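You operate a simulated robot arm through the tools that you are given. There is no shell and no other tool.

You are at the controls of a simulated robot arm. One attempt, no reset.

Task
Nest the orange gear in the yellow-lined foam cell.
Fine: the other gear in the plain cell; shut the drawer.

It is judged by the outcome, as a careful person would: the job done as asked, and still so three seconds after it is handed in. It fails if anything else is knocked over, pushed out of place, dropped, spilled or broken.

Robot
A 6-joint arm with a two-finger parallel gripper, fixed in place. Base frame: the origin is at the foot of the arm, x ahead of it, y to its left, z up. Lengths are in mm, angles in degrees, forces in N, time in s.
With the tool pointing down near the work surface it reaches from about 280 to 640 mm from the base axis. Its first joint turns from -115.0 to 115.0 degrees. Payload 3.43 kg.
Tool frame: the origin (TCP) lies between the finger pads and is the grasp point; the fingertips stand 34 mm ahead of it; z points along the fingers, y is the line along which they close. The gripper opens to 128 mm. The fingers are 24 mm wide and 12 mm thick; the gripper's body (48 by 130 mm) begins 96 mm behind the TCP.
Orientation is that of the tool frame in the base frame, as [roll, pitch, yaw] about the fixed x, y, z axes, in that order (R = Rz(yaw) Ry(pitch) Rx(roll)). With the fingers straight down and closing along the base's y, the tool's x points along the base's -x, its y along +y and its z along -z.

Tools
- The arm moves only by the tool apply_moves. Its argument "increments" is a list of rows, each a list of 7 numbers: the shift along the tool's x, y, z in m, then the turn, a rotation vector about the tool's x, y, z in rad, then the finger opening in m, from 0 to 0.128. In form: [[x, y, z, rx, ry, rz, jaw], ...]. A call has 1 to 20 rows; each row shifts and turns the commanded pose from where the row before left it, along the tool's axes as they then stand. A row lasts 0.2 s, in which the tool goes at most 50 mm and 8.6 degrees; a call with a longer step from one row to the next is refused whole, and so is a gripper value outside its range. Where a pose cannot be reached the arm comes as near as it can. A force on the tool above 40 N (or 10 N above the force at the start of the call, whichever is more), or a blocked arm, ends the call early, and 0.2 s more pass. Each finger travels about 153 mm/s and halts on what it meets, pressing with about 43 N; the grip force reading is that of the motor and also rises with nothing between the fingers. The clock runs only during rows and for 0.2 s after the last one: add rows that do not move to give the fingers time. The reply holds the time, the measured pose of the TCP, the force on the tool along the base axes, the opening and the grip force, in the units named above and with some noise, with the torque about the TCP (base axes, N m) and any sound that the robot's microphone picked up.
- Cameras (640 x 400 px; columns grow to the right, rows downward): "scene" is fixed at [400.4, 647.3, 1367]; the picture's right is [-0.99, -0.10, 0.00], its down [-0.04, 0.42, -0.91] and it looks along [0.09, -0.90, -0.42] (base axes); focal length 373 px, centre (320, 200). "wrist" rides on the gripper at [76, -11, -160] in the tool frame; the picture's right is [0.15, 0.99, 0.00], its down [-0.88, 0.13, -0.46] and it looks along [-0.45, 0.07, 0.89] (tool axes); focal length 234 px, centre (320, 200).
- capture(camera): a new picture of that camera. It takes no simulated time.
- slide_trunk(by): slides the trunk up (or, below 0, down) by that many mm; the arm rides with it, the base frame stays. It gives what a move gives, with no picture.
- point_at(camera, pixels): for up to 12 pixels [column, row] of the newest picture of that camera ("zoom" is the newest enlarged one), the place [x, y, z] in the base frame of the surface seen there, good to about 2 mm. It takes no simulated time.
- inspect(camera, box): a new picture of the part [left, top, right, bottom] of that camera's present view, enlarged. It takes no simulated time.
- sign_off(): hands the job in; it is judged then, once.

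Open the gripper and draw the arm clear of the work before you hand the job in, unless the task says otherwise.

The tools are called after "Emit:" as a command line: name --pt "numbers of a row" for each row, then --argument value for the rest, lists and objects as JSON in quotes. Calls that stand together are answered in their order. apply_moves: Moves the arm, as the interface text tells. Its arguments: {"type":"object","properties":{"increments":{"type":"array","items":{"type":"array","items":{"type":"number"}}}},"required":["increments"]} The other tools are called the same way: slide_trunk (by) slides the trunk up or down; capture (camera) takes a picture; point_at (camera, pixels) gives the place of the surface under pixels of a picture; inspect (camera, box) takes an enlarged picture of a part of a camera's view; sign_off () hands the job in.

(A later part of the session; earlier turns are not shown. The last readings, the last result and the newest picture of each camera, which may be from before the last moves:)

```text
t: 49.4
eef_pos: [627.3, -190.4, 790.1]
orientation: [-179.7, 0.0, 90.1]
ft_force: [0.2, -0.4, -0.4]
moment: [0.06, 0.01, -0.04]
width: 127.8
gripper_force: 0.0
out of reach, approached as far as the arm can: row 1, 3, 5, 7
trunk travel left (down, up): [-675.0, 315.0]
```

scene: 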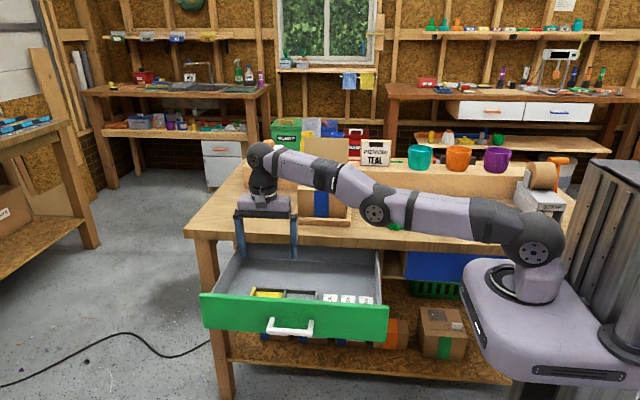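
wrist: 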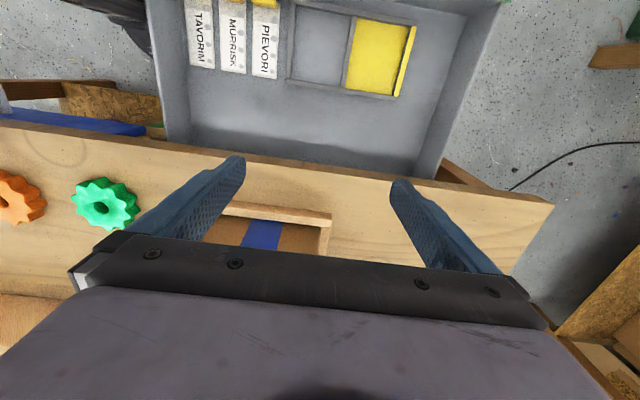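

Oddly, the last row was not flagged. I'll hold still for a moment to see whether the arm is still settling, and look at it.

Emit:
apply_moves --pt "0 0 0 0 0 0 0.128" --pt "0 0 0 0 0 0 0.128" --pt "0 0 0 0 0 0 0.128"

Emit:
capture --camera "scene"

Emit:
inspect --camera "scene" --box '[220, 120, 580, 345]'

```text
t: 50.2
eef_pos: [627.0, -190.3, 790.3]
orientation: [-179.7, 0.1, 90.2]
ft_force: [0.3, 0.2, -0.6]
moment: [-0.01, 0.01, -0.04]
width: 128.3
gripper_force: 0.0
trunk travel left (down, up): [-675.0, 315.0]
```

```text
taken
```

scene: 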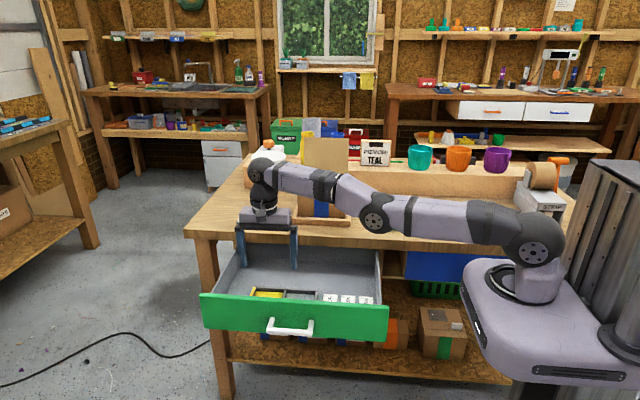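

```text
1.78 times, centred on (400, 232) of scene
```

zoom: 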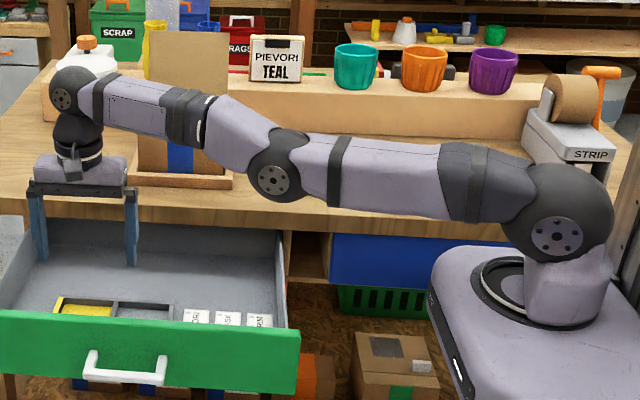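

Analysis: the wrist moves freely over the limit shell, but the elbow stays locked straight. A small trunk slide is harmless here with nothing above the arm and may make the controller re-seed its pose, so I'll slide up 30 mm and then try moving inward.

Emit:
slide_trunk --by 30

Emit:
apply_moves --pt "0.003 -0.01 0.0 0 0 0 0.128" --pt "0.003 -0.01 0.0 0 0 0 0.128" --pt "0 0 0 0 0 0 0.128"

```text
t: 51.0
eef_pos: [626.9, -190.3, 820.3]
orientation: [-179.7, 0.0, 90.1]
ft_force: [0.7, 1.6, -0.4]
moment: [0.01, -0.01, 0.0]
width: 128.2
gripper_force: 0.0
trunk travel left (down, up): [-705.0, 285.0]
```

```text
t: 51.8
eef_pos: [627.3, -191.0, 819.9]
orientation: [-179.7, 0.0, 90.1]
ft_force: [0.6, -0.1, 0.4]
moment: [0.01, -0.02, 0.01]
width: 127.8
gripper_force: 0.1
out of reach, approached as far as the arm can: row 1, 2
trunk travel left (down, up): [-705.0, 285.0]
```

Same behaviour. Next I'll try a large downward step (45 mm, clear space below) with a small 6 mm inward part, so the step itself has to bend the elbow.

Emit:
apply_moves --pt "0.0018 -0.006 0.045 0 0 0 0.128" --pt "0 0 0 0 0 0 0.128"

```text
t: 52.4
eef_pos: [627.0, -192.5, 775.1]
orientation: [-179.6, 0.0, 90.0]
ft_force: [0.6, 0.0, 0.0]
moment: [0.0, -0.02, -0.02]
width: 128.0
gripper_force: 0.0
out of reach, approached as far as the arm can: row 1
trunk travel left (down, up): [-705.0, 285.0]
```

Only the downward part happened. I'll try the opposite: a large upward step with a small inward part.

Emit:
apply_moves --pt "0.0018 -0.006 -0.045 0 0 0 0.128" --pt "0 0 0 0 0 0 0.128" --pt "0.003 -0.01 -0.045 0 0 0 0.128" --pt "0 0 0 0 0 0 0.128"

```text
t: 53.4
eef_pos: [622.1, -190.3, 865.3]
orientation: [-179.5, 0.0, 90.1]
ft_force: [-0.5, 0.7, 0.2]
moment: [0.01, -0.01, -0.01]
width: 127.8
gripper_force: 0.1
out of reach, approached as far as the arm can: row 1, 3
trunk travel left (down, up): [-705.0, 285.0]
```

The arm remains on the shell. A long one-directional downward run with a growing inward component should bend the elbow progressively, so I'll raise the trunk for room below (clear air above) and then run down.

Emit:
slide_trunk --by 150

Emit:
apply_moves --pt "0.0003 -0.001 0.02 0 0 0 0.128" --pt "0.0003 -0.001 0.02 0 0 0 0.128" --pt "0.0005 -0.002 0.02 0 0 0 0.128" --pt "0.0005 -0.002 0.02 0 0 0 0.128" --pt "0.0005 -0.002 0.02 0 0 0 0.128" --pt "0.0005 -0.002 0.02 0 0 0 0.128" --pt "0.001 -0.003 0.02 0 0 0 0.128" --pt "0.001 -0.003 0.02 0 0 0 0.128" --pt "0.001 -0.004 0.02 0 0 0 0.128" --pt "0.001 -0.004 0.02 0 0 0 0.128" --pt "0.001 -0.005 0.02 0 0 0 0.128" --pt "0 0 0 0 0 0 0.128"

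```text
t: 55.1
eef_pos: [621.5, -190.0, 1014.5]
orientation: [-179.6, -0.1, 90.1]
ft_force: [-0.3, -0.7, -0.5]
moment: [-0.01, -0.02, -0.02]
width: 128.2
gripper_force: 0.0
trunk travel left (down, up): [-855.0, 135.0]
```

```text
t: 57.7
eef_pos: [612.9, -192.0, 797.6]
orientation: [-179.7, -0.1, 90.1]
ft_force: [0.8, -0.3, -0.6]
moment: [0.02, 0.02, 0.0]
width: 128.0
gripper_force: 0.1
out of reach, approached as far as the arm can: row 1, 2, 3, 4, 6, 9
trunk travel left (down, up): [-855.0, 135.0]
```

The last rows were accepted. Now a pure inward test from here.

Emit:
apply_moves --pt "0.001 -0.004 0.0 0 0 0 0.128" --pt "0.001 -0.004 0.0 0 0 0 0.128" --pt "0.003 -0.01 0.0 0 0 0 0.128" --pt "0.003 -0.01 0.0 0 0 0 0.128" --pt "0.006 -0.02 0.0 0 0 0 0.128" --pt "0 0 0 0 0 0 0.128"

```text
t: 59.1
eef_pos: [613.8, -192.1, 797.9]
orientation: [-179.6, -0.2, 90.1]
ft_force: [-1.2, -0.5, -0.4]
moment: [0.02, 0.01, 0.0]
width: 128.3
gripper_force: 0.0
out of reach, approached as far as the arm can: row 1, 2, 3, 4, 5
trunk travel left (down, up): [-855.0, 135.0]
```

The fit of my positions is a sphere of radius ≈528 mm, which confirms an exactly straight elbow that translations don't excite. A tilt in the arm's plane should, so I'll swing the fingers inward while shifting the TCP inward more than the tilt needs.

Emit:
apply_moves --pt "0.01 -0.0325 0.0 0.0954 0.03 0 0.128" --pt "0.01 -0.0325 0.0 0.0954 0.03 0 0.128" --pt "0 0 0 0 0 0 0.128"

```text
t: 59.9
eef_pos: [564.8, -174.7, 795.9]
orientation: [-168.3, -3.5, 89.6]
ft_force: [-0.3, 0.5, -0.1]
moment: [-0.01, 0.01, 0.02]
width: 128.2
gripper_force: 0.2
out of reach, approached as far as the arm can: row 1, 2
trunk travel left (down, up): [-855.0, 135.0]
```

The tilt happened with the wrist still on the shell. The elbow may now be slightly bent, so I'll try inward steps from this tilted pose.

Emit:
apply_moves --pt "0.003 -0.01 0.0 0 0 0 0.128" --pt "0.003 -0.01 0.0 0 0 0 0.128" --pt "0.006 -0.02 0.0 0 0 0 0.128" --pt "0.006 -0.02 0.0 0 0 0 0.128" --pt "0 0 0 0 0 0 0.128"

```text
t: 61.1
eef_pos: [564.4, -175.4, 796.1]
orientation: [-168.6, -3.5, 89.7]
ft_force: [0.1, 0.0, 0.2]
moment: [0.01, 0.01, 0.0]
width: 127.9
gripper_force: 0.0
out of reach, approached as far as the arm can: row 1, 2, 3, 4
trunk travel left (down, up): [-855.0, 135.0]
```

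No change. A larger inward request gives the solver a stronger push now that the elbow isn't exactly zero, so I'll try a near-maximum 48 mm inward step from this tilted pose.

Emit:
apply_moves --pt "0.014 -0.045 -0.01 0 0 0 0.128" --pt "0 0 0 0 0 0 0.128" --pt "0.014 -0.045 0.0 -0.12 -0.036 0 0.128" --pt "0 0 0 0 0 0 0.128" --pt "0.014 -0.045 0.0 0.05 0.015 0 0.128" --pt "0 0 0 0 0 0 0.128"

```text
t: 62.5
eef_pos: [433.7, -138.1, 831.4]
orientation: [-172.5, -2.2, 89.8]
ft_force: [1.1, -0.3, -1.0]
moment: [0.0, 0.01, 0.02]
width: 128.0
gripper_force: 0.0
trunk travel left (down, up): [-855.0, 135.0]
```

It escaped: the arm is now bent at (434,-138,831). I'll straighten the tool, raise it with plenty of radial margin, and then lower the trunk back to its original height.

Emit:
apply_moves --pt "0 0 0 -0.0655 -0.019 0 0.128" --pt "0 0 0 -0.0655 -0.019 0 0.128" --pt "0 0 -0.03 0 0 0 0.128" --pt "0 0 -0.03 0 0 0 0.128" --pt "0 0 -0.03 0 0 0 0.128" --pt "0 0 -0.03 0 0 0 0.128" --pt "0 0 -0.03 0 0 0 0.128" --pt "0 0 -0.03 0 0 0 0.128" --pt "0 0 -0.03 0 0 0 0.128" --pt "0 0 0 0 0 0 0.128"

Emit:
slide_trunk --by -150

Emit:
capture --camera "scene"

```text
t: 64.7
eef_pos: [433.4, -136.3, 1040.2]
orientation: [179.8, -0.1, 90.1]
ft_force: [0.6, 0.5, -0.4]
moment: [-0.03, 0.03, -0.01]
width: 127.9
gripper_force: 0.0
trunk travel left (down, up): [-855.0, 135.0]
```

```text
t: 66.5
eef_pos: [432.7, -135.0, 889.1]
orientation: [179.8, -0.1, 90.1]
ft_force: [-0.5, -0.3, 0.1]
moment: [0.01, 0.0, 0.01]
width: 128.0
gripper_force: 0.0
trunk travel left (down, up): [-705.0, 285.0]
```

```text
taken
```

scene: 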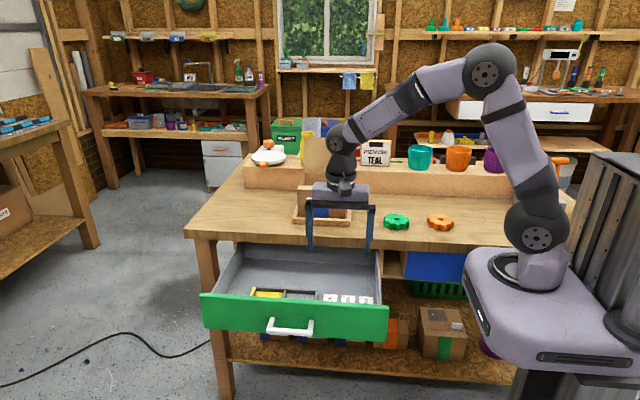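

The elbow is bent upward again, the arm is healthy, and the drawer, gears and box look undisturbed. I'll trim the trunk by -10 mm (best reach for placing), then travel inside the reach limit to above the orange gear.

Emit:
slide_trunk --by -10

Emit:
apply_moves --pt "-0.019 -0.0205 0 0 0 0 0.128" --pt "-0.019 -0.0205 0 0 0 0 0.128" --pt "-0.019 -0.0205 0 0 0 0 0.128" --pt "-0.019 -0.0205 0 0 0 0 0.128" --pt "-0.019 -0.0205 0 0 0 0 0.128" --pt "-0.0219 -0.0246 0 0 0 0 0.128" --pt "-0.0219 -0.0246 0 0 0 0 0.128" --pt "-0.0219 -0.0246 0 0 0 0 0.128" --pt "-0.0219 -0.0246 0 0 0 0 0.128" --pt "-0.0219 -0.0246 0 0 0 0 0.128" --pt "-0.0219 -0.0246 0 0 0 0 0.128" --pt "-0.0219 -0.0246 0 0 0 0 0.128" --pt "-0.0219 -0.0246 0 0 0 0 0.128" --pt "0 0 0 0 0 0 0.128"

Emit:
capture --camera "wrist"

```text
t: 67.0
eef_pos: [432.0, -135.1, 878.9]
orientation: [179.9, -0.1, 90.1]
ft_force: [-0.1, 0.3, 1.0]
moment: [0.02, -0.01, -0.01]
width: 127.9
gripper_force: 0.0
trunk travel left (down, up): [-695.0, 295.0]
```

```text
t: 70.0
eef_pos: [132.6, -405.5, 879.4]
orientation: [179.9, 0.0, 90.0]
ft_force: [0.0, 0.2, 0.0]
moment: [-0.04, -0.01, 0.01]
width: 128.1
gripper_force: 0.1
trunk travel left (down, up): [-695.0, 295.0]
```

```text
taken
```

wrist: 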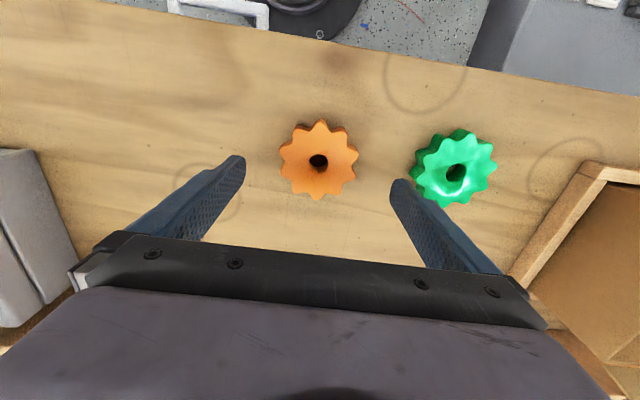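

The TCP is at (132.6,-405.5,879), and the orange gear appears centred between the fingers at (318,160). I'll measure the gear's rim and both gears' centres from this close view.

Emit:
inspect --camera "wrist" --box '[270, 105, 370, 210]'

Emit:
point_at --camera "wrist" --pixels '[[280, 160], [357, 160], [319, 120], [316, 199], [290, 185], [346, 133], [345, 188], [290, 135], [414, 170], [496, 168], [458, 130], [448, 206]]'

```text
3.81 times, centred on (320, 158) of wrist
```

zoom: 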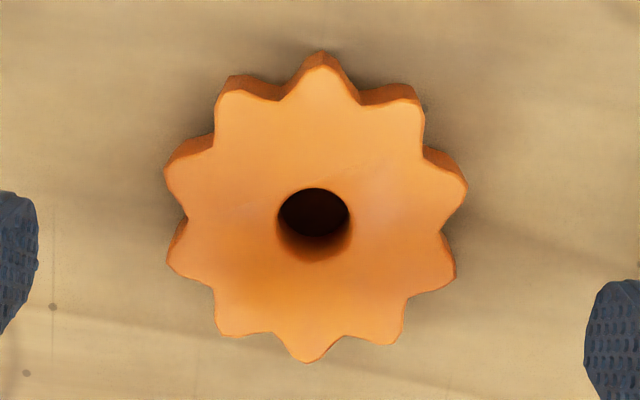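

```text
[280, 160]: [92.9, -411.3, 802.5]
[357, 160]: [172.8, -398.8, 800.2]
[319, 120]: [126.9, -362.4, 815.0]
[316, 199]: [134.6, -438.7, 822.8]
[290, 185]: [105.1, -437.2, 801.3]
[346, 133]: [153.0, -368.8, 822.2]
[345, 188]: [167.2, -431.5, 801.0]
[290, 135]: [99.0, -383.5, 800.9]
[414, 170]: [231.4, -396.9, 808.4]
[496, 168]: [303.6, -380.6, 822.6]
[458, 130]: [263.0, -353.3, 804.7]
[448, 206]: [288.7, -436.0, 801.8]
```

I'll sample the tooth tips on the top face in this zoom for a precise centre.

Emit:
point_at --camera "zoom" --pixels '[[321, 72], [307, 356], [462, 190], [451, 276], [170, 170], [172, 264], [222, 98], [222, 330], [415, 103], [398, 340], [279, 212], [349, 212]]'

```text
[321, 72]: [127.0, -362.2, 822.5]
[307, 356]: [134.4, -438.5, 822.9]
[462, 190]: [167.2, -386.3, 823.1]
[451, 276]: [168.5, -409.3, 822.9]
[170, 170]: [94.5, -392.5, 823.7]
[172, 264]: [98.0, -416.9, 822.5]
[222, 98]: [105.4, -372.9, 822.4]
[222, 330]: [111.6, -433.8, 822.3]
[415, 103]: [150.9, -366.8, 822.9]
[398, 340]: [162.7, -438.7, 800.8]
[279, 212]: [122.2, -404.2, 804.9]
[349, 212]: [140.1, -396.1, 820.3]
```

Opposite tips give a centre at (131.6,-401.0), and the valley axis is turned about +5.7° from base x. I'll align the jaw to that and shift to the centre. Then I'll descend to TCP z≈848 for an 8–9 mm bite, so the fingertips will later stay above the cell walls.

Emit:
apply_moves --pt "0.0045 -0.001 0 0 0 -0.05 0.11" --pt "0 0 0 0 0 -0.05 0.1" --pt "0 0 0.01 0 0 0 0.1" --pt "0 0 0.01 0 0 0 0.1" --pt "0 0 0.0075 0 0 0 0.1" --pt "0 0 0.0035 0 0 0 0.1" --pt "0 0 0 0 0 0 0.1" --pt "0 0 0 0 0 0 0.1"

Emit:
capture --camera "wrist"

Emit:
inspect --camera "scene" --box '[400, 180, 480, 240]'

```text
t: 71.8
eef_pos: [133.9, -400.9, 847.6]
orientation: [179.7, 0.0, 95.8]
ft_force: [-0.3, 0.1, 1.0]
moment: [0.02, -0.01, -0.01]
width: 99.9
gripper_force: 0.0
trunk travel left (down, up): [-695.0, 295.0]
```

```text
taken
```

wrist: 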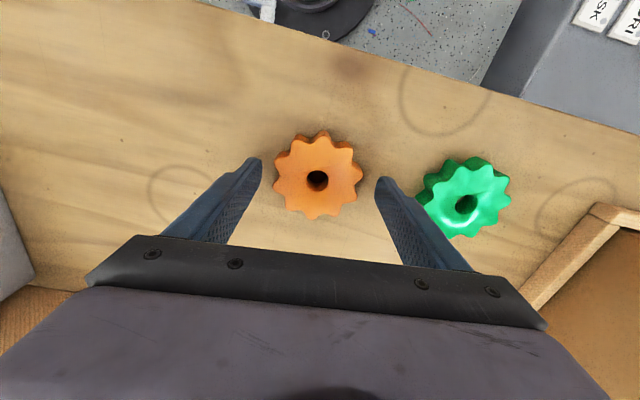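

```text
6.67 times, centred on (440, 210) of scene
```

zoom: 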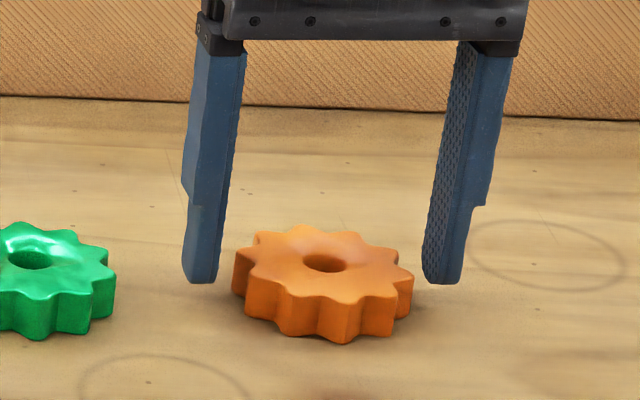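

The fingers straddle the gear, and its hole at (317,179) sits at the jaw centre. I'll close gently onto it.

Emit:
apply_moves --pt "0 0 0 0 0 0 0.085" --pt "0 0 0 0 0 0 0.078" --pt "0 0 0 0 0 0 0.073" --pt "0 0 0 0 0 0 0.065" --pt "0 0 0 0 0 0 0.06" --pt "0 0 0 0 0 0 0.06"

Emit:
capture --camera "wrist"

```text
t: 73.2
eef_pos: [133.3, -402.2, 846.8]
orientation: [179.9, 0.0, 95.8]
ft_force: [0.9, -0.7, 0.4]
moment: [-0.03, -0.01, -0.01]
width: 68.1
gripper_force: 43.0
trunk travel left (down, up): [-695.0, 295.0]
```

```text
taken
```

wrist: 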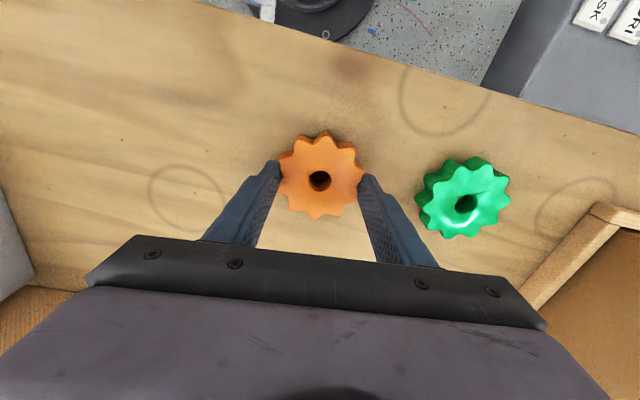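

The jaw stopped at 68.1 mm with 43 N, so the fingers nest between tooth pairs on each side. I'll lift straight up and verify.

Emit:
apply_moves --pt "0 0 -0.005 0 0 0 0.06" --pt "0 0 -0.01 0 0 0 0.06" --pt "0 0 -0.015 0 0 0 0.06" --pt "0 0 -0.015 0 0 0 0.06" --pt "0 0 0 0 0 0 0.06"

Emit:
capture --camera "wrist"

Emit:
inspect --camera "scene" --box '[400, 160, 480, 220]'

```text
t: 74.4
eef_pos: [132.8, -400.4, 892.1]
orientation: [179.8, -0.1, 95.8]
ft_force: [0.1, -0.6, -0.7]
moment: [0.0, 0.01, -0.02]
width: 68.0
gripper_force: 43.1
trunk travel left (down, up): [-695.0, 295.0]
```

```text
taken
```

wrist: 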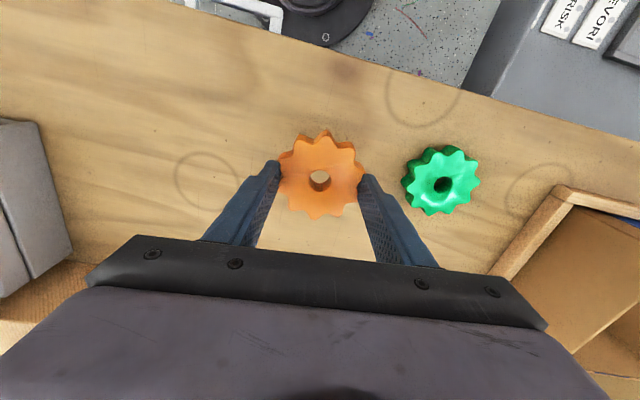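

```text
6.67 times, centred on (440, 190) of scene
```

zoom: 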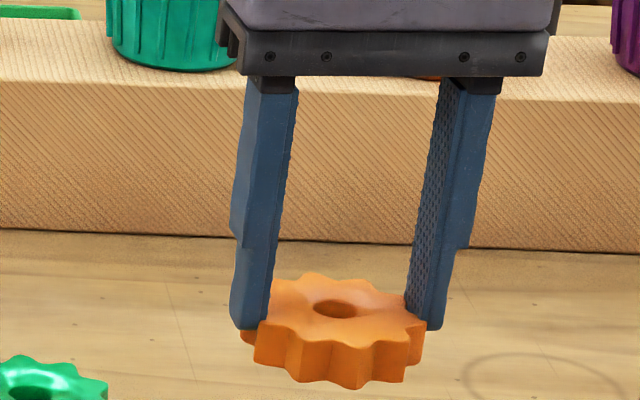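

The gear is lifted and level at z≈892. I'll turn it back to yaw 90° and carry it back over the drawer, staying well inside reach.

Emit:
apply_moves --pt "0 0 0 0 0 0.05 0.06" --pt "0 0 0 0 0 0.05 0.06" --pt "0.0214 0.0246 0 0 0 0 0.06" --pt "0.0214 0.0246 0 0 0 0 0.06" --pt "0.0214 0.0246 0 0 0 0 0.06" --pt "0.0214 0.0246 0 0 0 0 0.06" --pt "0.0214 0.0246 0 0 0 0 0.06" --pt "0.0214 0.0246 0 0 0 0 0.06" --pt "0.0214 0.0246 0 0 0 0 0.06" --pt "0.0214 0.0246 0 0 0 0 0.06" --pt "0.0225 0.025 0 0 0 0 0.06" --pt "0.0225 0.025 0 0 0 0 0.06" --pt "0.0225 0.025 0 0 0 0 0.06" --pt "0.0225 0.025 0 0 0 0 0.06" --pt "0 0 0 0 0 0 0.06"

```text
t: 77.6
eef_pos: [431.1, -138.7, 895.3]
orientation: [179.9, -0.1, 89.9]
ft_force: [-0.1, 0.6, -0.2]
moment: [-0.01, 0.0, 0.01]
width: 68.0
gripper_force: 43.1
trunk travel left (down, up): [-695.0, 295.0]
```

I'm over the drawer at (431,-139,895) with the gear secure. I'll descend to z≈812 and move out along +x to above the yellow cell centre (629,-144.5).

Emit:
apply_moves --pt "0 0 0.02 0 0 0 0.06" --pt "0 0 0.02 0 0 0 0.06" --pt "0 0 0.02 0 0 0 0.06" --pt "0 0 0.023 0 0 0 0.06" --pt "-0.0008 0.025 0 0 0 0 0.06" --pt "-0.0008 0.025 0 0 0 0 0.06" --pt "-0.0008 0.025 0 0 0 0 0.06" --pt "-0.0008 0.025 0 0 0 0 0.06" --pt "-0.0008 0.025 0 0 0 0 0.06" --pt "-0.0008 0.025 0 0 0 0 0.06" --pt "-0.0005 0.024 0 0 0 0 0.06" --pt "-0.0005 0.022 0 0 0 0 0.06" --pt "0 0 0 0 0 0 0.06"

Emit:
capture --camera "wrist"

Emit:
inspect --camera "scene" --box '[200, 190, 400, 340]'

```text
t: 80.4
eef_pos: [627.1, -145.2, 810.9]
orientation: [179.9, -0.2, 89.9]
ft_force: [-0.2, -0.1, -1.0]
moment: [0.01, -0.02, -0.03]
width: 68.0
gripper_force: 42.8
trunk travel left (down, up): [-695.0, 295.0]
```

```text
taken
```

wrist: 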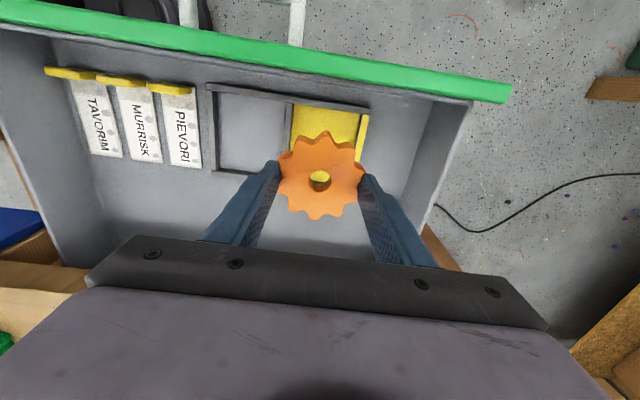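

```text
2.67 times, centred on (300, 265) of scene
```

zoom: 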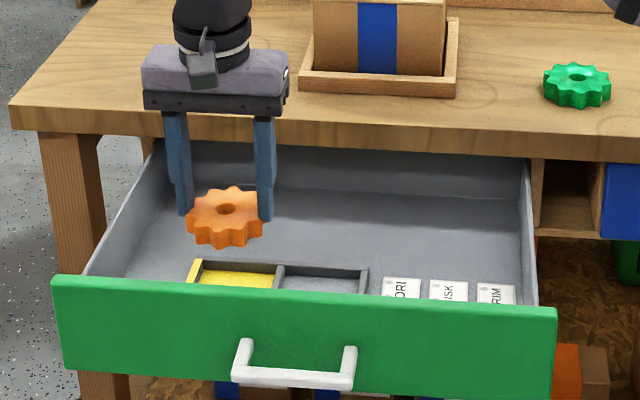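

The gear hangs above the yellow cell at (627,-145,811). I'll descend to z≈745 (gear bottom ≈698, above the 683 walls) with a +1.5 mm x correction, and check alignment there.

Emit:
apply_moves --pt "0 0.0015 0.02 0 0 0 0.06" --pt "0 0 0.02 0 0 0 0.06" --pt "0 0 0.015 0 0 0 0.06" --pt "0 0 0.01 0 0 0 0.06" --pt "0 0 0 0 0 0 0.06" --pt "0 0 0 0 0 0 0.06"

Emit:
capture --camera "wrist"

Emit:
inspect --camera "wrist" --box '[230, 80, 410, 230]'

Emit:
inspect --camera "scene" --box '[240, 260, 330, 310]'

```text
t: 81.8
eef_pos: [627.2, -146.0, 742.4]
orientation: [179.9, -0.1, 90.1]
ft_force: [1.4, -1.1, -1.0]
moment: [-0.01, 0.01, -0.04]
width: 68.0
gripper_force: 42.8
trunk travel left (down, up): [-695.0, 295.0]
```

```text
taken
```

wrist: 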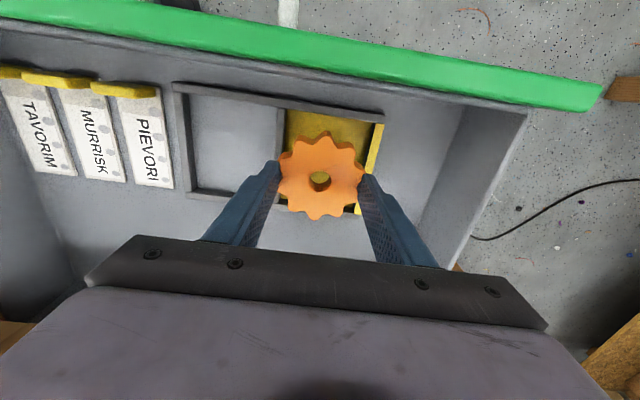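

```text
2.67 times, centred on (320, 155) of wrist
```

zoom: 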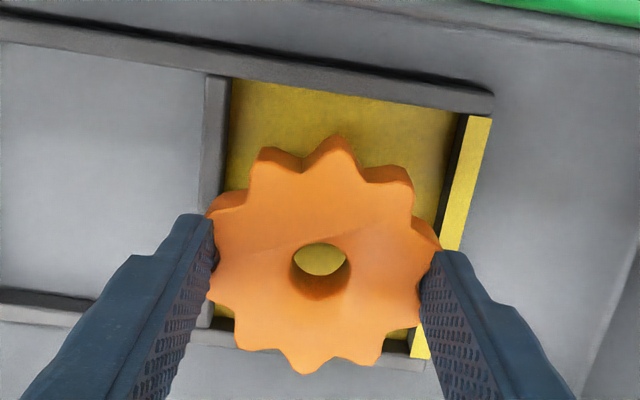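

```text
7.11 times, centred on (285, 285) of scene
```

zoom: 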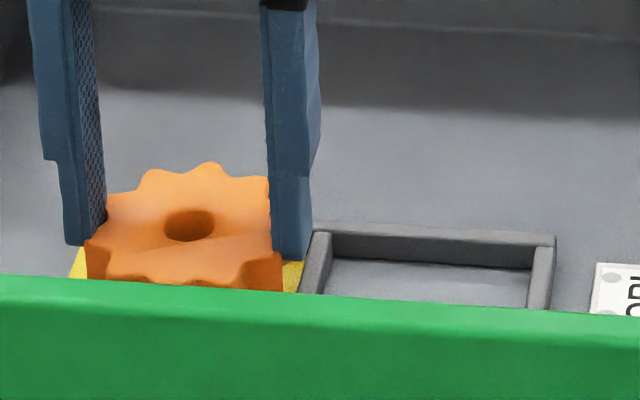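

The gear hangs close above the cell. I'll measure the gear's tip positions and the cell walls from the same wrist view so any offset is relative.

Emit:
inspect --camera "wrist" --box '[230, 80, 410, 230]'

Emit:
point_at --camera "zoom" --pixels '[[335, 142], [304, 368], [262, 158], [405, 176], [240, 343], [375, 358], [430, 240], [422, 310], [212, 215], [212, 298], [295, 265], [350, 268]]'

Emit:
point_at --camera "zoom" --pixels '[[207, 150], [215, 150], [225, 150], [235, 140], [438, 170], [450, 170], [462, 170], [475, 170], [340, 92], [340, 100], [400, 362], [400, 345]]'

```text
2.67 times, centred on (320, 155) of wrist
```

zoom: 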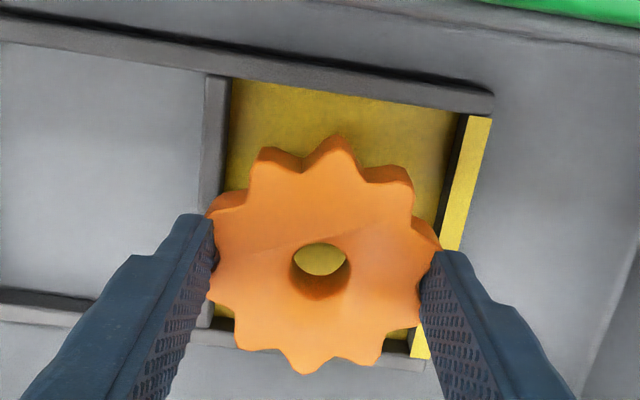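

```text
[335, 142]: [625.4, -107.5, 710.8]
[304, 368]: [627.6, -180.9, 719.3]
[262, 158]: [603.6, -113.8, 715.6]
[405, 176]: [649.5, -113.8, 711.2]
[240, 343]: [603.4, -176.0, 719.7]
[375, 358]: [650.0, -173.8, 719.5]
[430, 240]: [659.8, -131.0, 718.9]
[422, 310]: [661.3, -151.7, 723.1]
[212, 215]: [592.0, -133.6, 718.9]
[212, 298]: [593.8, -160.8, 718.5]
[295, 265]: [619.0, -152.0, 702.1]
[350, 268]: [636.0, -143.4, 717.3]
```

```text
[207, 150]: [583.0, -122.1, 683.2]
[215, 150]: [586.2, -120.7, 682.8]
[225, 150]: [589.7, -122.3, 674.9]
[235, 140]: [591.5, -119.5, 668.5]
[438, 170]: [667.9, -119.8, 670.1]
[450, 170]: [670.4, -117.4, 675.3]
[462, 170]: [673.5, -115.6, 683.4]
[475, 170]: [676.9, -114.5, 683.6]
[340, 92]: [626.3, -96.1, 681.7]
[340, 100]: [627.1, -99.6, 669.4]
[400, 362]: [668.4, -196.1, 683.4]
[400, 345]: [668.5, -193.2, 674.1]
```

The gear's centre is at (626.6,-144.2) while the cell's is about (630,-145), so I'll shift +3.2 mm in x. Then I'll lower slowly to TCP z≈718.5, watching for contact force.

Emit:
apply_moves --pt "0 0.0032 0 0 0 0 0.06" --pt "0 0 0.006 0 0 0 0.06" --pt "0 0 0.004 0 0 0 0.06" --pt "0 0 0.004 0 0 0 0.06" --pt "0 0 0 0 0 0 0.06"

Emit:
capture --camera "wrist"

Emit:
inspect --camera "wrist" --box '[230, 80, 410, 230]'

```text
t: 83.0
eef_pos: [629.7, -145.2, 730.2]
orientation: [179.9, 0.0, 90.1]
ft_force: [-0.1, -0.3, -0.1]
moment: [0.0, 0.0, 0.0]
width: 68.4
gripper_force: 43.6
trunk travel left (down, up): [-695.0, 295.0]
```

```text
taken
```

wrist: 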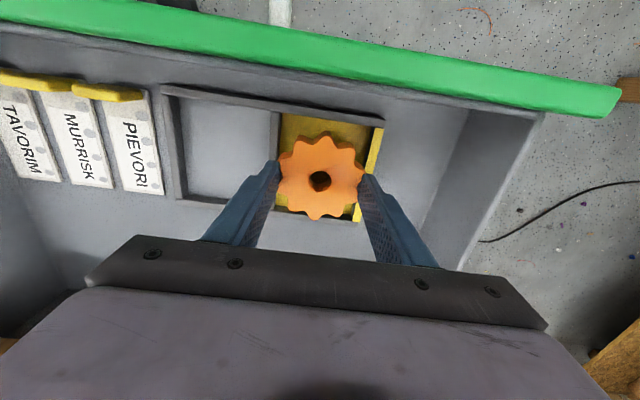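

```text
2.67 times, centred on (320, 155) of wrist
```

zoom: 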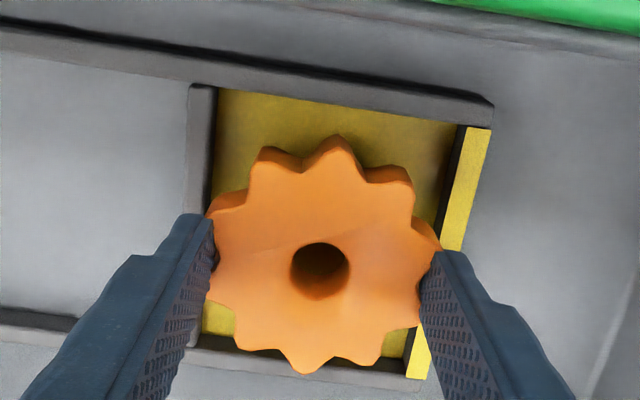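

The force is zero and the gear looks centred between the divider and the yellow end wall. I'll lower the last 11–12 mm in small steps.

Emit:
apply_moves --pt "0 0 0.003 0 0 0 0.06" --pt "0 0 0.003 0 0 0 0.06" --pt "0 0 0.003 0 0 0 0.06" --pt "0 0 0.0025 0 0 0 0.06" --pt "0 0 0 0 0 0 0.06"

Emit:
capture --camera "wrist"

Emit:
inspect --camera "wrist" --box '[230, 80, 410, 230]'

Emit:
inspect --camera "scene" --box '[240, 260, 330, 310]'

```text
t: 84.2
eef_pos: [630.4, -143.9, 719.7]
orientation: [179.8, -0.1, 90.1]
ft_force: [-0.5, 0.3, -0.8]
moment: [-0.04, 0.0, 0.0]
width: 68.1
gripper_force: 43.2
trunk travel left (down, up): [-695.0, 295.0]
```

```text
taken
```

wrist: 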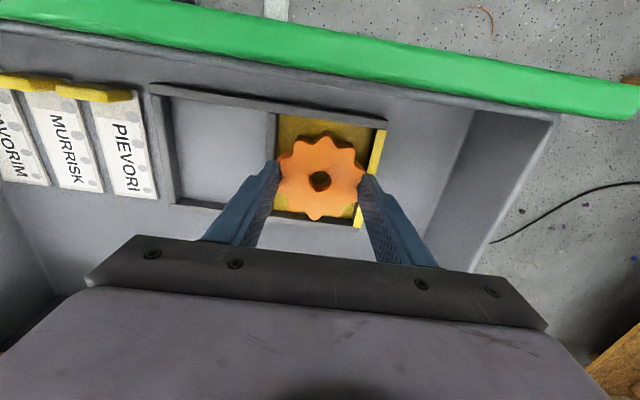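

```text
2.67 times, centred on (320, 155) of wrist
```

zoom: 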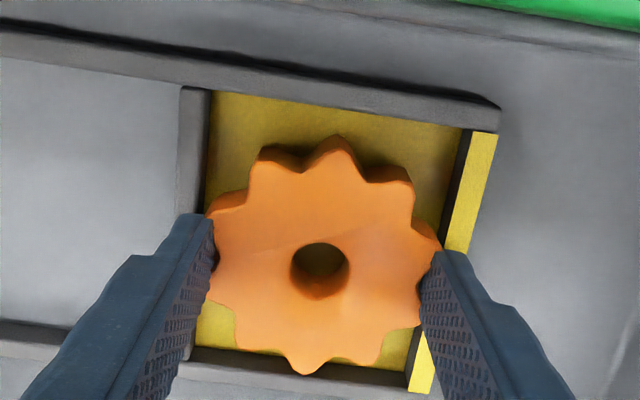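

```text
7.11 times, centred on (285, 285) of scene
```

zoom: 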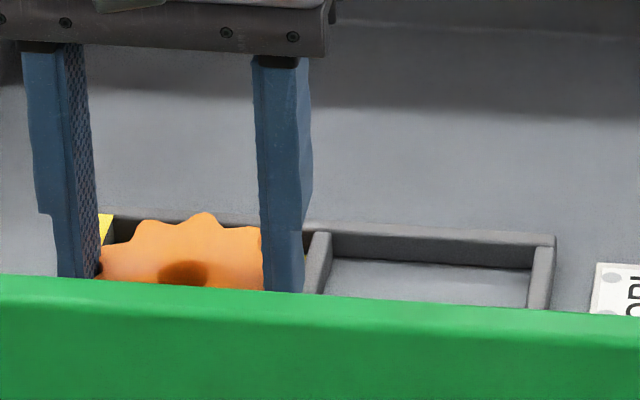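

There's no contact force, and the gear sits within the walls about 3 mm above the floor. I'll lower 1.2 mm more, then open gradually so it settles in.

Emit:
apply_moves --pt "0 0 0.0012 0 0 0 0.06" --pt "0 0 0 0 0 0 0.06" --pt "0 0 0 0 0 0 0.07" --pt "0 0 0 0 0 0 0.074" --pt "0 0 0 0 0 0 0.08" --pt "0 0 0 0 0 0 0.088" --pt "0 0 0 0 0 0 0.096" --pt "0 0 0 0 0 0 0.096"

Emit:
capture --camera "wrist"

Emit:
inspect --camera "wrist" --box '[230, 80, 410, 230]'

```text
t: 86.0
eef_pos: [630.9, -144.4, 718.1]
orientation: [179.8, 0.0, 90.1]
ft_force: [0.5, 0.4, -0.4]
moment: [-0.02, -0.02, 0.01]
width: 96.0
gripper_force: 0.0
trunk travel left (down, up): [-695.0, 295.0]
```

```text
taken
```

wrist: 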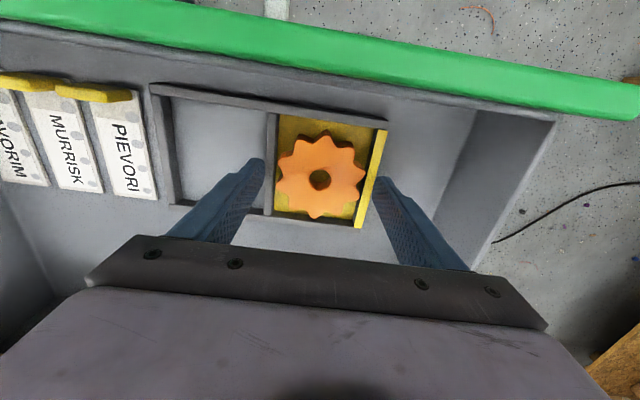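

```text
2.67 times, centred on (320, 155) of wrist
```

zoom: 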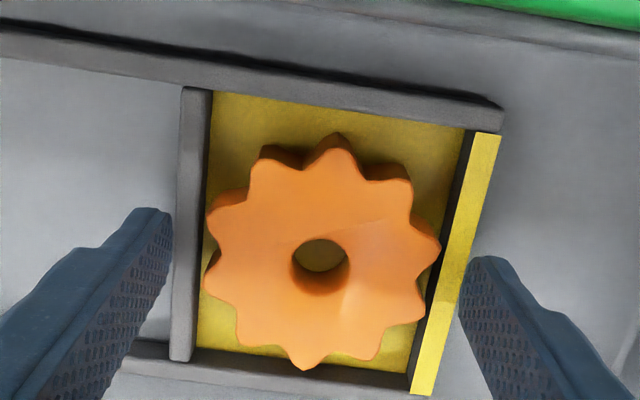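

The orange gear is released and lying in the yellow-lined cell. I'll rise straight to z≈788, then move inward before going higher, to stay off the reach limit.

Emit:
apply_moves --pt "0 0 -0.01 0 0 0 0.1" --pt "0 0 -0.02 0 0 0 0.1" --pt "0 0 -0.02 0 0 0 0.1" --pt "0 0 -0.02 0 0 0 0.1" --pt "0 -0.025 0 0 0 0 0.1" --pt "0 -0.025 0 0 0 0 0.1" --pt "0 -0.025 0 0 0 0 0.1" --pt "0 -0.025 0 0 0 0 0.1" --pt "0 -0.025 -0.02 0 0 0 0.1" --pt "0 -0.025 -0.02 0 0 0 0.1" --pt "0 -0.025 -0.02 0 0 0 0.1" --pt "0 -0.025 -0.02 0 0 0 0.1" --pt "0 0 -0.02 0 0 0 0.1" --pt "0 0 0 0 0 0 0.1"

Emit:
capture --camera "wrist"

Emit:
inspect --camera "scene" --box '[200, 190, 400, 340]'

```text
t: 89.0
eef_pos: [430.5, -146.4, 888.3]
orientation: [179.9, -0.2, 90.1]
ft_force: [1.1, -0.6, 0.2]
moment: [0.01, 0.02, -0.01]
width: 100.0
gripper_force: 0.0
trunk travel left (down, up): [-695.0, 295.0]
```

```text
taken
```

wrist: 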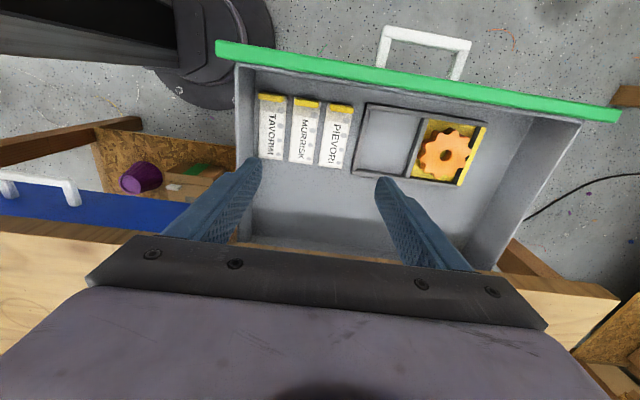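

```text
2.67 times, centred on (300, 265) of scene
```

zoom: 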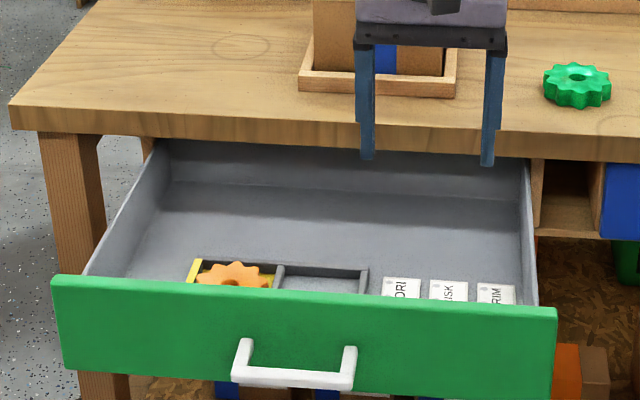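

The orange gear is seated in the yellow-lined cell. I'll check the full scene for anything disturbed and measure the gear's top height.

Emit:
capture --camera "scene"

Emit:
inspect --camera "wrist" --box '[340, 90, 500, 195]'

Emit:
point_at --camera "zoom" --pixels '[[355, 180], [455, 190], [420, 130], [400, 240], [415, 150], [470, 230], [250, 150], [300, 180], [85, 130], [290, 200], [200, 70], [180, 280]]'

```text
taken
```

scene: 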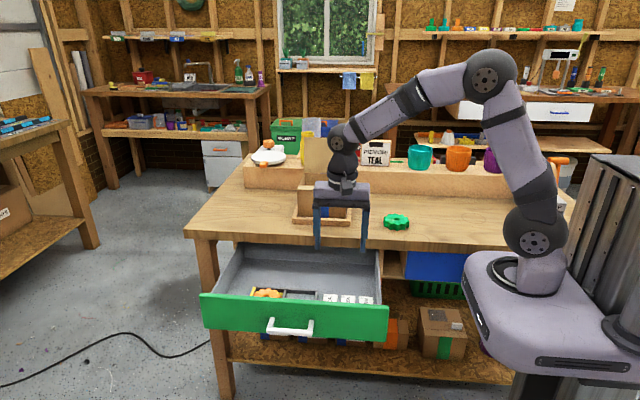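

```text
3.81 times, centred on (420, 142) of wrist
```

zoom: 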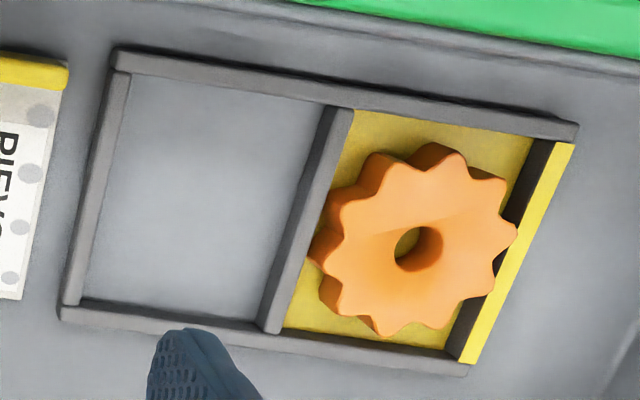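

```text
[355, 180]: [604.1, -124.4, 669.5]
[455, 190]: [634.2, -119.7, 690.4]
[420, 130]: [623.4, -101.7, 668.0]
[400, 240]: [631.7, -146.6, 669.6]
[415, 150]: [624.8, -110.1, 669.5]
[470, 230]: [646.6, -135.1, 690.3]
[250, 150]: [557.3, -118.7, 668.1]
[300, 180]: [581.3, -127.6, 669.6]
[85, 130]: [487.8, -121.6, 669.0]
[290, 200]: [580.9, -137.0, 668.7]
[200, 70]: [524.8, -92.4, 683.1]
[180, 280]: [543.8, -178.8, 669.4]
```

The orange gear's top is at z≈690 over a 668 floor, so it lies flat inside the walls, and everything else looks untouched. The green gear in the plain cell and shutting the drawer are also mentioned, so I'll do both carefully: first move above the green gear and turn the jaw.

Emit:
apply_moves --pt "-0.021 -0.025 0 0 0 0 0.1" --pt "-0.021 -0.025 0 0 0 0 0.1" --pt "-0.021 -0.025 0 0 0 0 0.1" --pt "-0.021 -0.025 0 0 0 0 0.1" --pt "-0.0273 -0.0105 0 0 0 0 0.1" --pt "-0.0273 -0.0105 0 0 0 0 0.1" --pt "-0.0273 -0.0105 0 0 0 0 0.1" --pt "-0.0273 -0.0105 0 0 0 0 0.1" --pt "-0.0273 -0.0105 0 0 0 0 0.1" --pt "-0.0273 -0.0105 0 0 0 0 0.1" --pt "0 0 0 0 0 0 0.1"

Emit:
apply_moves --pt "0 0 0 0 0 -0.1397 0.1" --pt "0 0 0 0 0 -0.1397 0.1" --pt "0 0 0 0 0 -0.1397 0.1" --pt "0 0 0 0 0 -0.1397 0.1" --pt "0 0 0 0 0 -0.1397 0.1" --pt "0 0 0 0 0 -0.1397 0.1" --pt "0 0 0 0 0 -0.1397 0.1" --pt "0 0 0 0 0 -0.1397 0.1" --pt "0 0 0 0 0 -0.1397 0.1" --pt "0 0 0 0 0 0 0.1"

Emit:
capture --camera "wrist"

Emit:
inspect --camera "wrist" --box '[240, 110, 400, 210]'

```text
t: 91.4
eef_pos: [265.6, -393.1, 886.6]
orientation: [179.9, -0.1, 90.1]
ft_force: [0.0, 0.1, -0.7]
moment: [0.0, 0.03, -0.03]
width: 100.1
gripper_force: 0.0
trunk travel left (down, up): [-695.0, 295.0]
```

```text
t: 93.6
eef_pos: [268.1, -393.1, 886.2]
orientation: [179.7, 0.1, 162.1]
ft_force: [0.2, -0.6, 0.3]
moment: [-0.03, 0.03, -0.01]
width: 100.1
gripper_force: 0.1
trunk travel left (down, up): [-695.0, 295.0]
```

```text
taken
```

wrist: 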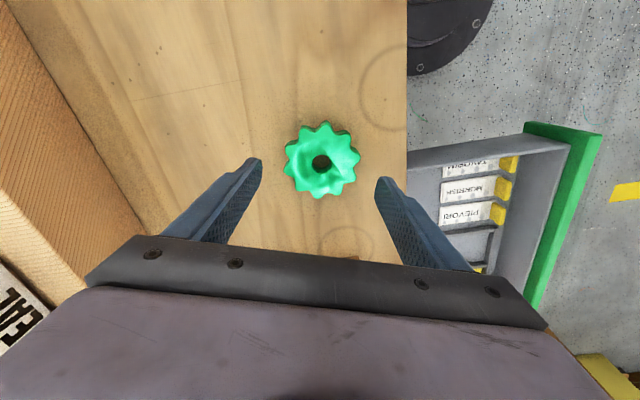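

```text
4.00 times, centred on (320, 160) of wrist
```

zoom: 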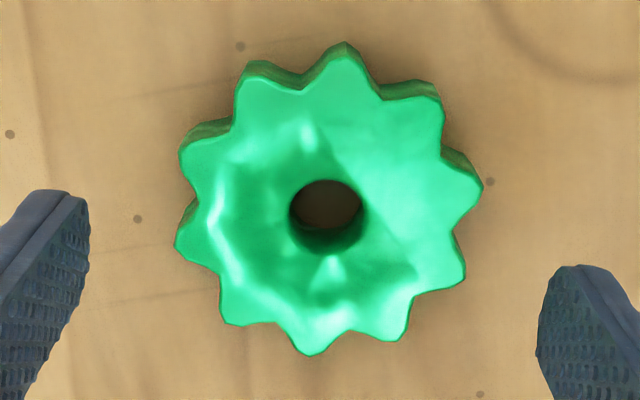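

I'll sample the green gear's tooth tips in this zoom for its centre and tooth phase.

Emit:
point_at --camera "zoom" --pixels '[[345, 60], [308, 350], [476, 190], [183, 150], [460, 280], [180, 242], [438, 105], [228, 318], [243, 85], [400, 336]]'

```text
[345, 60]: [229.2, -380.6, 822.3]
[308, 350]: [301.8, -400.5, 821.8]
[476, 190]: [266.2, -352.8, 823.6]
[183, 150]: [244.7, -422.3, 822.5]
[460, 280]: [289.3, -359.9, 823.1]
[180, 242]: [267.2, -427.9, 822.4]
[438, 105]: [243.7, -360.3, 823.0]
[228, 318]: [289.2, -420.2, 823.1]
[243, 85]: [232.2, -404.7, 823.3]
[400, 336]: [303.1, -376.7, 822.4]
```

The centre is (266.7,-390.6) with a valley axis at 73.7°, matching the jaw's current axis (72°) within 2°. I'll align, shift +2.5 mm in y, and descend to z≈847.5.

Emit:
apply_moves --pt "0.0008 0.0024 0 0 0 -0.028 0.1" --pt "0 0 0.01 0 0 0 0.1" --pt "0 0 0.01 0 0 0 0.1" --pt "0 0 0.01 0 0 0 0.1" --pt "0 0 0.006 0 0 0 0.1" --pt "0 0 0.003 0 0 0 0.1" --pt "0 0 0 0 0 0 0.1" --pt "0 0 0 0 0 0 0.1"

Emit:
capture --camera "wrist"

Emit:
inspect --camera "scene" --box '[355, 180, 435, 240]'

```text
t: 95.4
eef_pos: [268.8, -390.8, 847.8]
orientation: [179.8, 0.2, 163.7]
ft_force: [-0.1, 0.1, 0.4]
moment: [-0.02, -0.01, -0.04]
width: 100.1
gripper_force: 0.0
trunk travel left (down, up): [-695.0, 295.0]
```

```text
taken
```

wrist: 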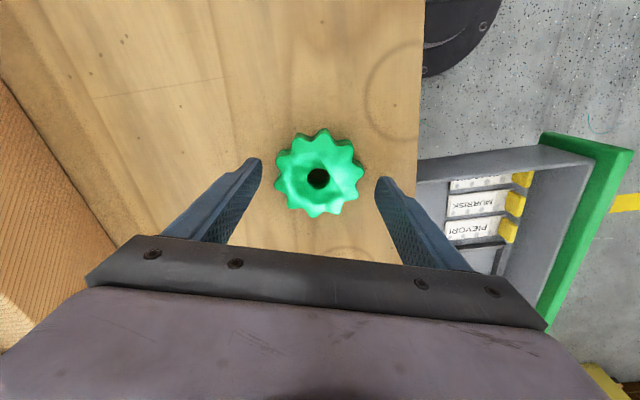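

```text
6.67 times, centred on (395, 210) of scene
```

zoom: 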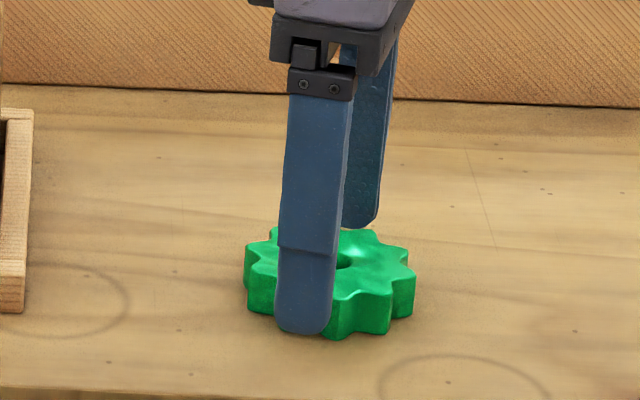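

The hole is at (317,178), aligned just as with the orange gear. I'll close gently and then lift.

Emit:
apply_moves --pt "0 0 0 0 0 0 0.085" --pt "0 0 0 0 0 0 0.078" --pt "0 0 0 0 0 0 0.073" --pt "0 0 0 0 0 0 0.065" --pt "0 0 0 0 0 0 0.06" --pt "0 0 0 0 0 0 0.06" --pt "0 0 -0.005 0 0 0 0.06" --pt "0 0 -0.01 0 0 0 0.06" --pt "0 0 -0.015 0 0 0 0.06" --pt "0 0 -0.015 0 0 0 0.06" --pt "0 0 0 0 0 0 0.06"

Emit:
capture --camera "wrist"

Emit:
inspect --camera "scene" --box '[355, 160, 435, 220]'

```text
t: 97.8
eef_pos: [267.1, -391.8, 893.9]
orientation: [179.8, 0.1, 163.7]
ft_force: [0.0, -0.6, 0.1]
moment: [-0.01, -0.03, 0.0]
width: 71.3
gripper_force: 43.1
trunk travel left (down, up): [-695.0, 295.0]
```

```text
taken
```

wrist: 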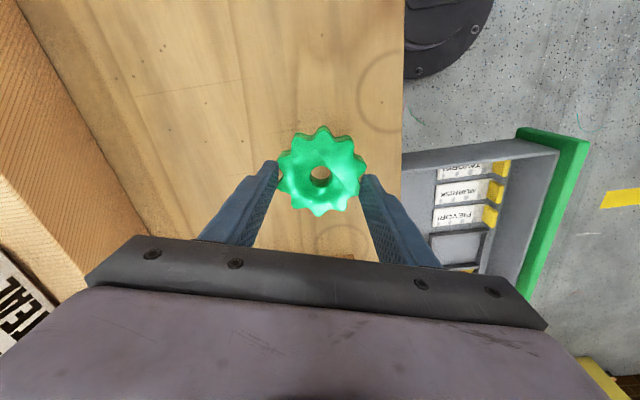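

```text
6.67 times, centred on (395, 190) of scene
```

zoom: 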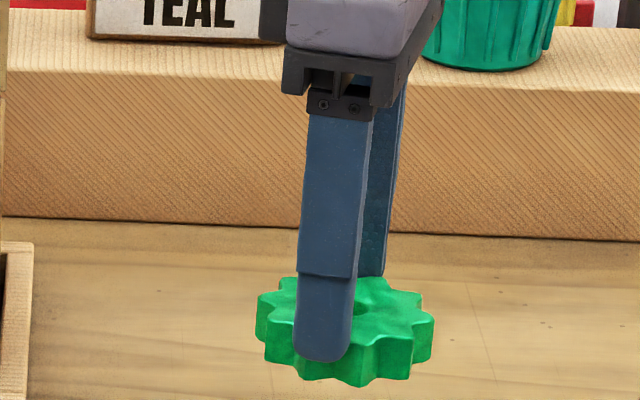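

The green gear is held level (71.3 mm, 43 N). I'll trim yaw to 162° so valleys face ±x, then carry it round to above the plain cell near (539,-145).

Emit:
apply_moves --pt "0 0 0 0 0 0.03 0.06" --pt "-0.0014 0.0248 0 0 0 0 0.06" --pt "-0.0014 0.0248 0 0 0 0 0.06" --pt "-0.0014 0.0248 0 0 0 0 0.06" --pt "-0.0014 0.0248 0 0 0 0 0.06" --pt "-0.0014 0.0248 0 0 0 0 0.06" --pt "-0.0014 0.0248 0 0 0 0 0.06" --pt "-0.0014 0.0248 0 0 0 0 0.06" --pt "-0.0138 0.0223 0 0 0 0 0.06" --pt "-0.0138 0.0223 0 0 0 0 0.06" --pt "-0.0138 0.0223 0 0 0 0 0.06" --pt "-0.0138 0.0223 0 0 0 0 0.06" --pt "-0.0138 0.0223 0 0 0 0 0.06" --pt "-0.0207 0.0067 0 0 0 0 0.06" --pt "-0.0207 0.0067 0 0 0 0 0.06" --pt "-0.0207 0.0067 0 0 0 0 0.06" --pt "-0.0207 0.0067 0 0 0 0 0.06" --pt "-0.0207 0.0067 0 0 0 0 0.06" --pt "0 0 0 0 0 0 0.06"

```text
t: 101.8
eef_pos: [540.3, -144.6, 894.4]
orientation: [179.7, 0.1, 161.8]
ft_force: [-0.3, 0.4, -1.1]
moment: [-0.02, 0.02, -0.02]
width: 70.7
gripper_force: 42.8
trunk travel left (down, up): [-695.0, 295.0]
```

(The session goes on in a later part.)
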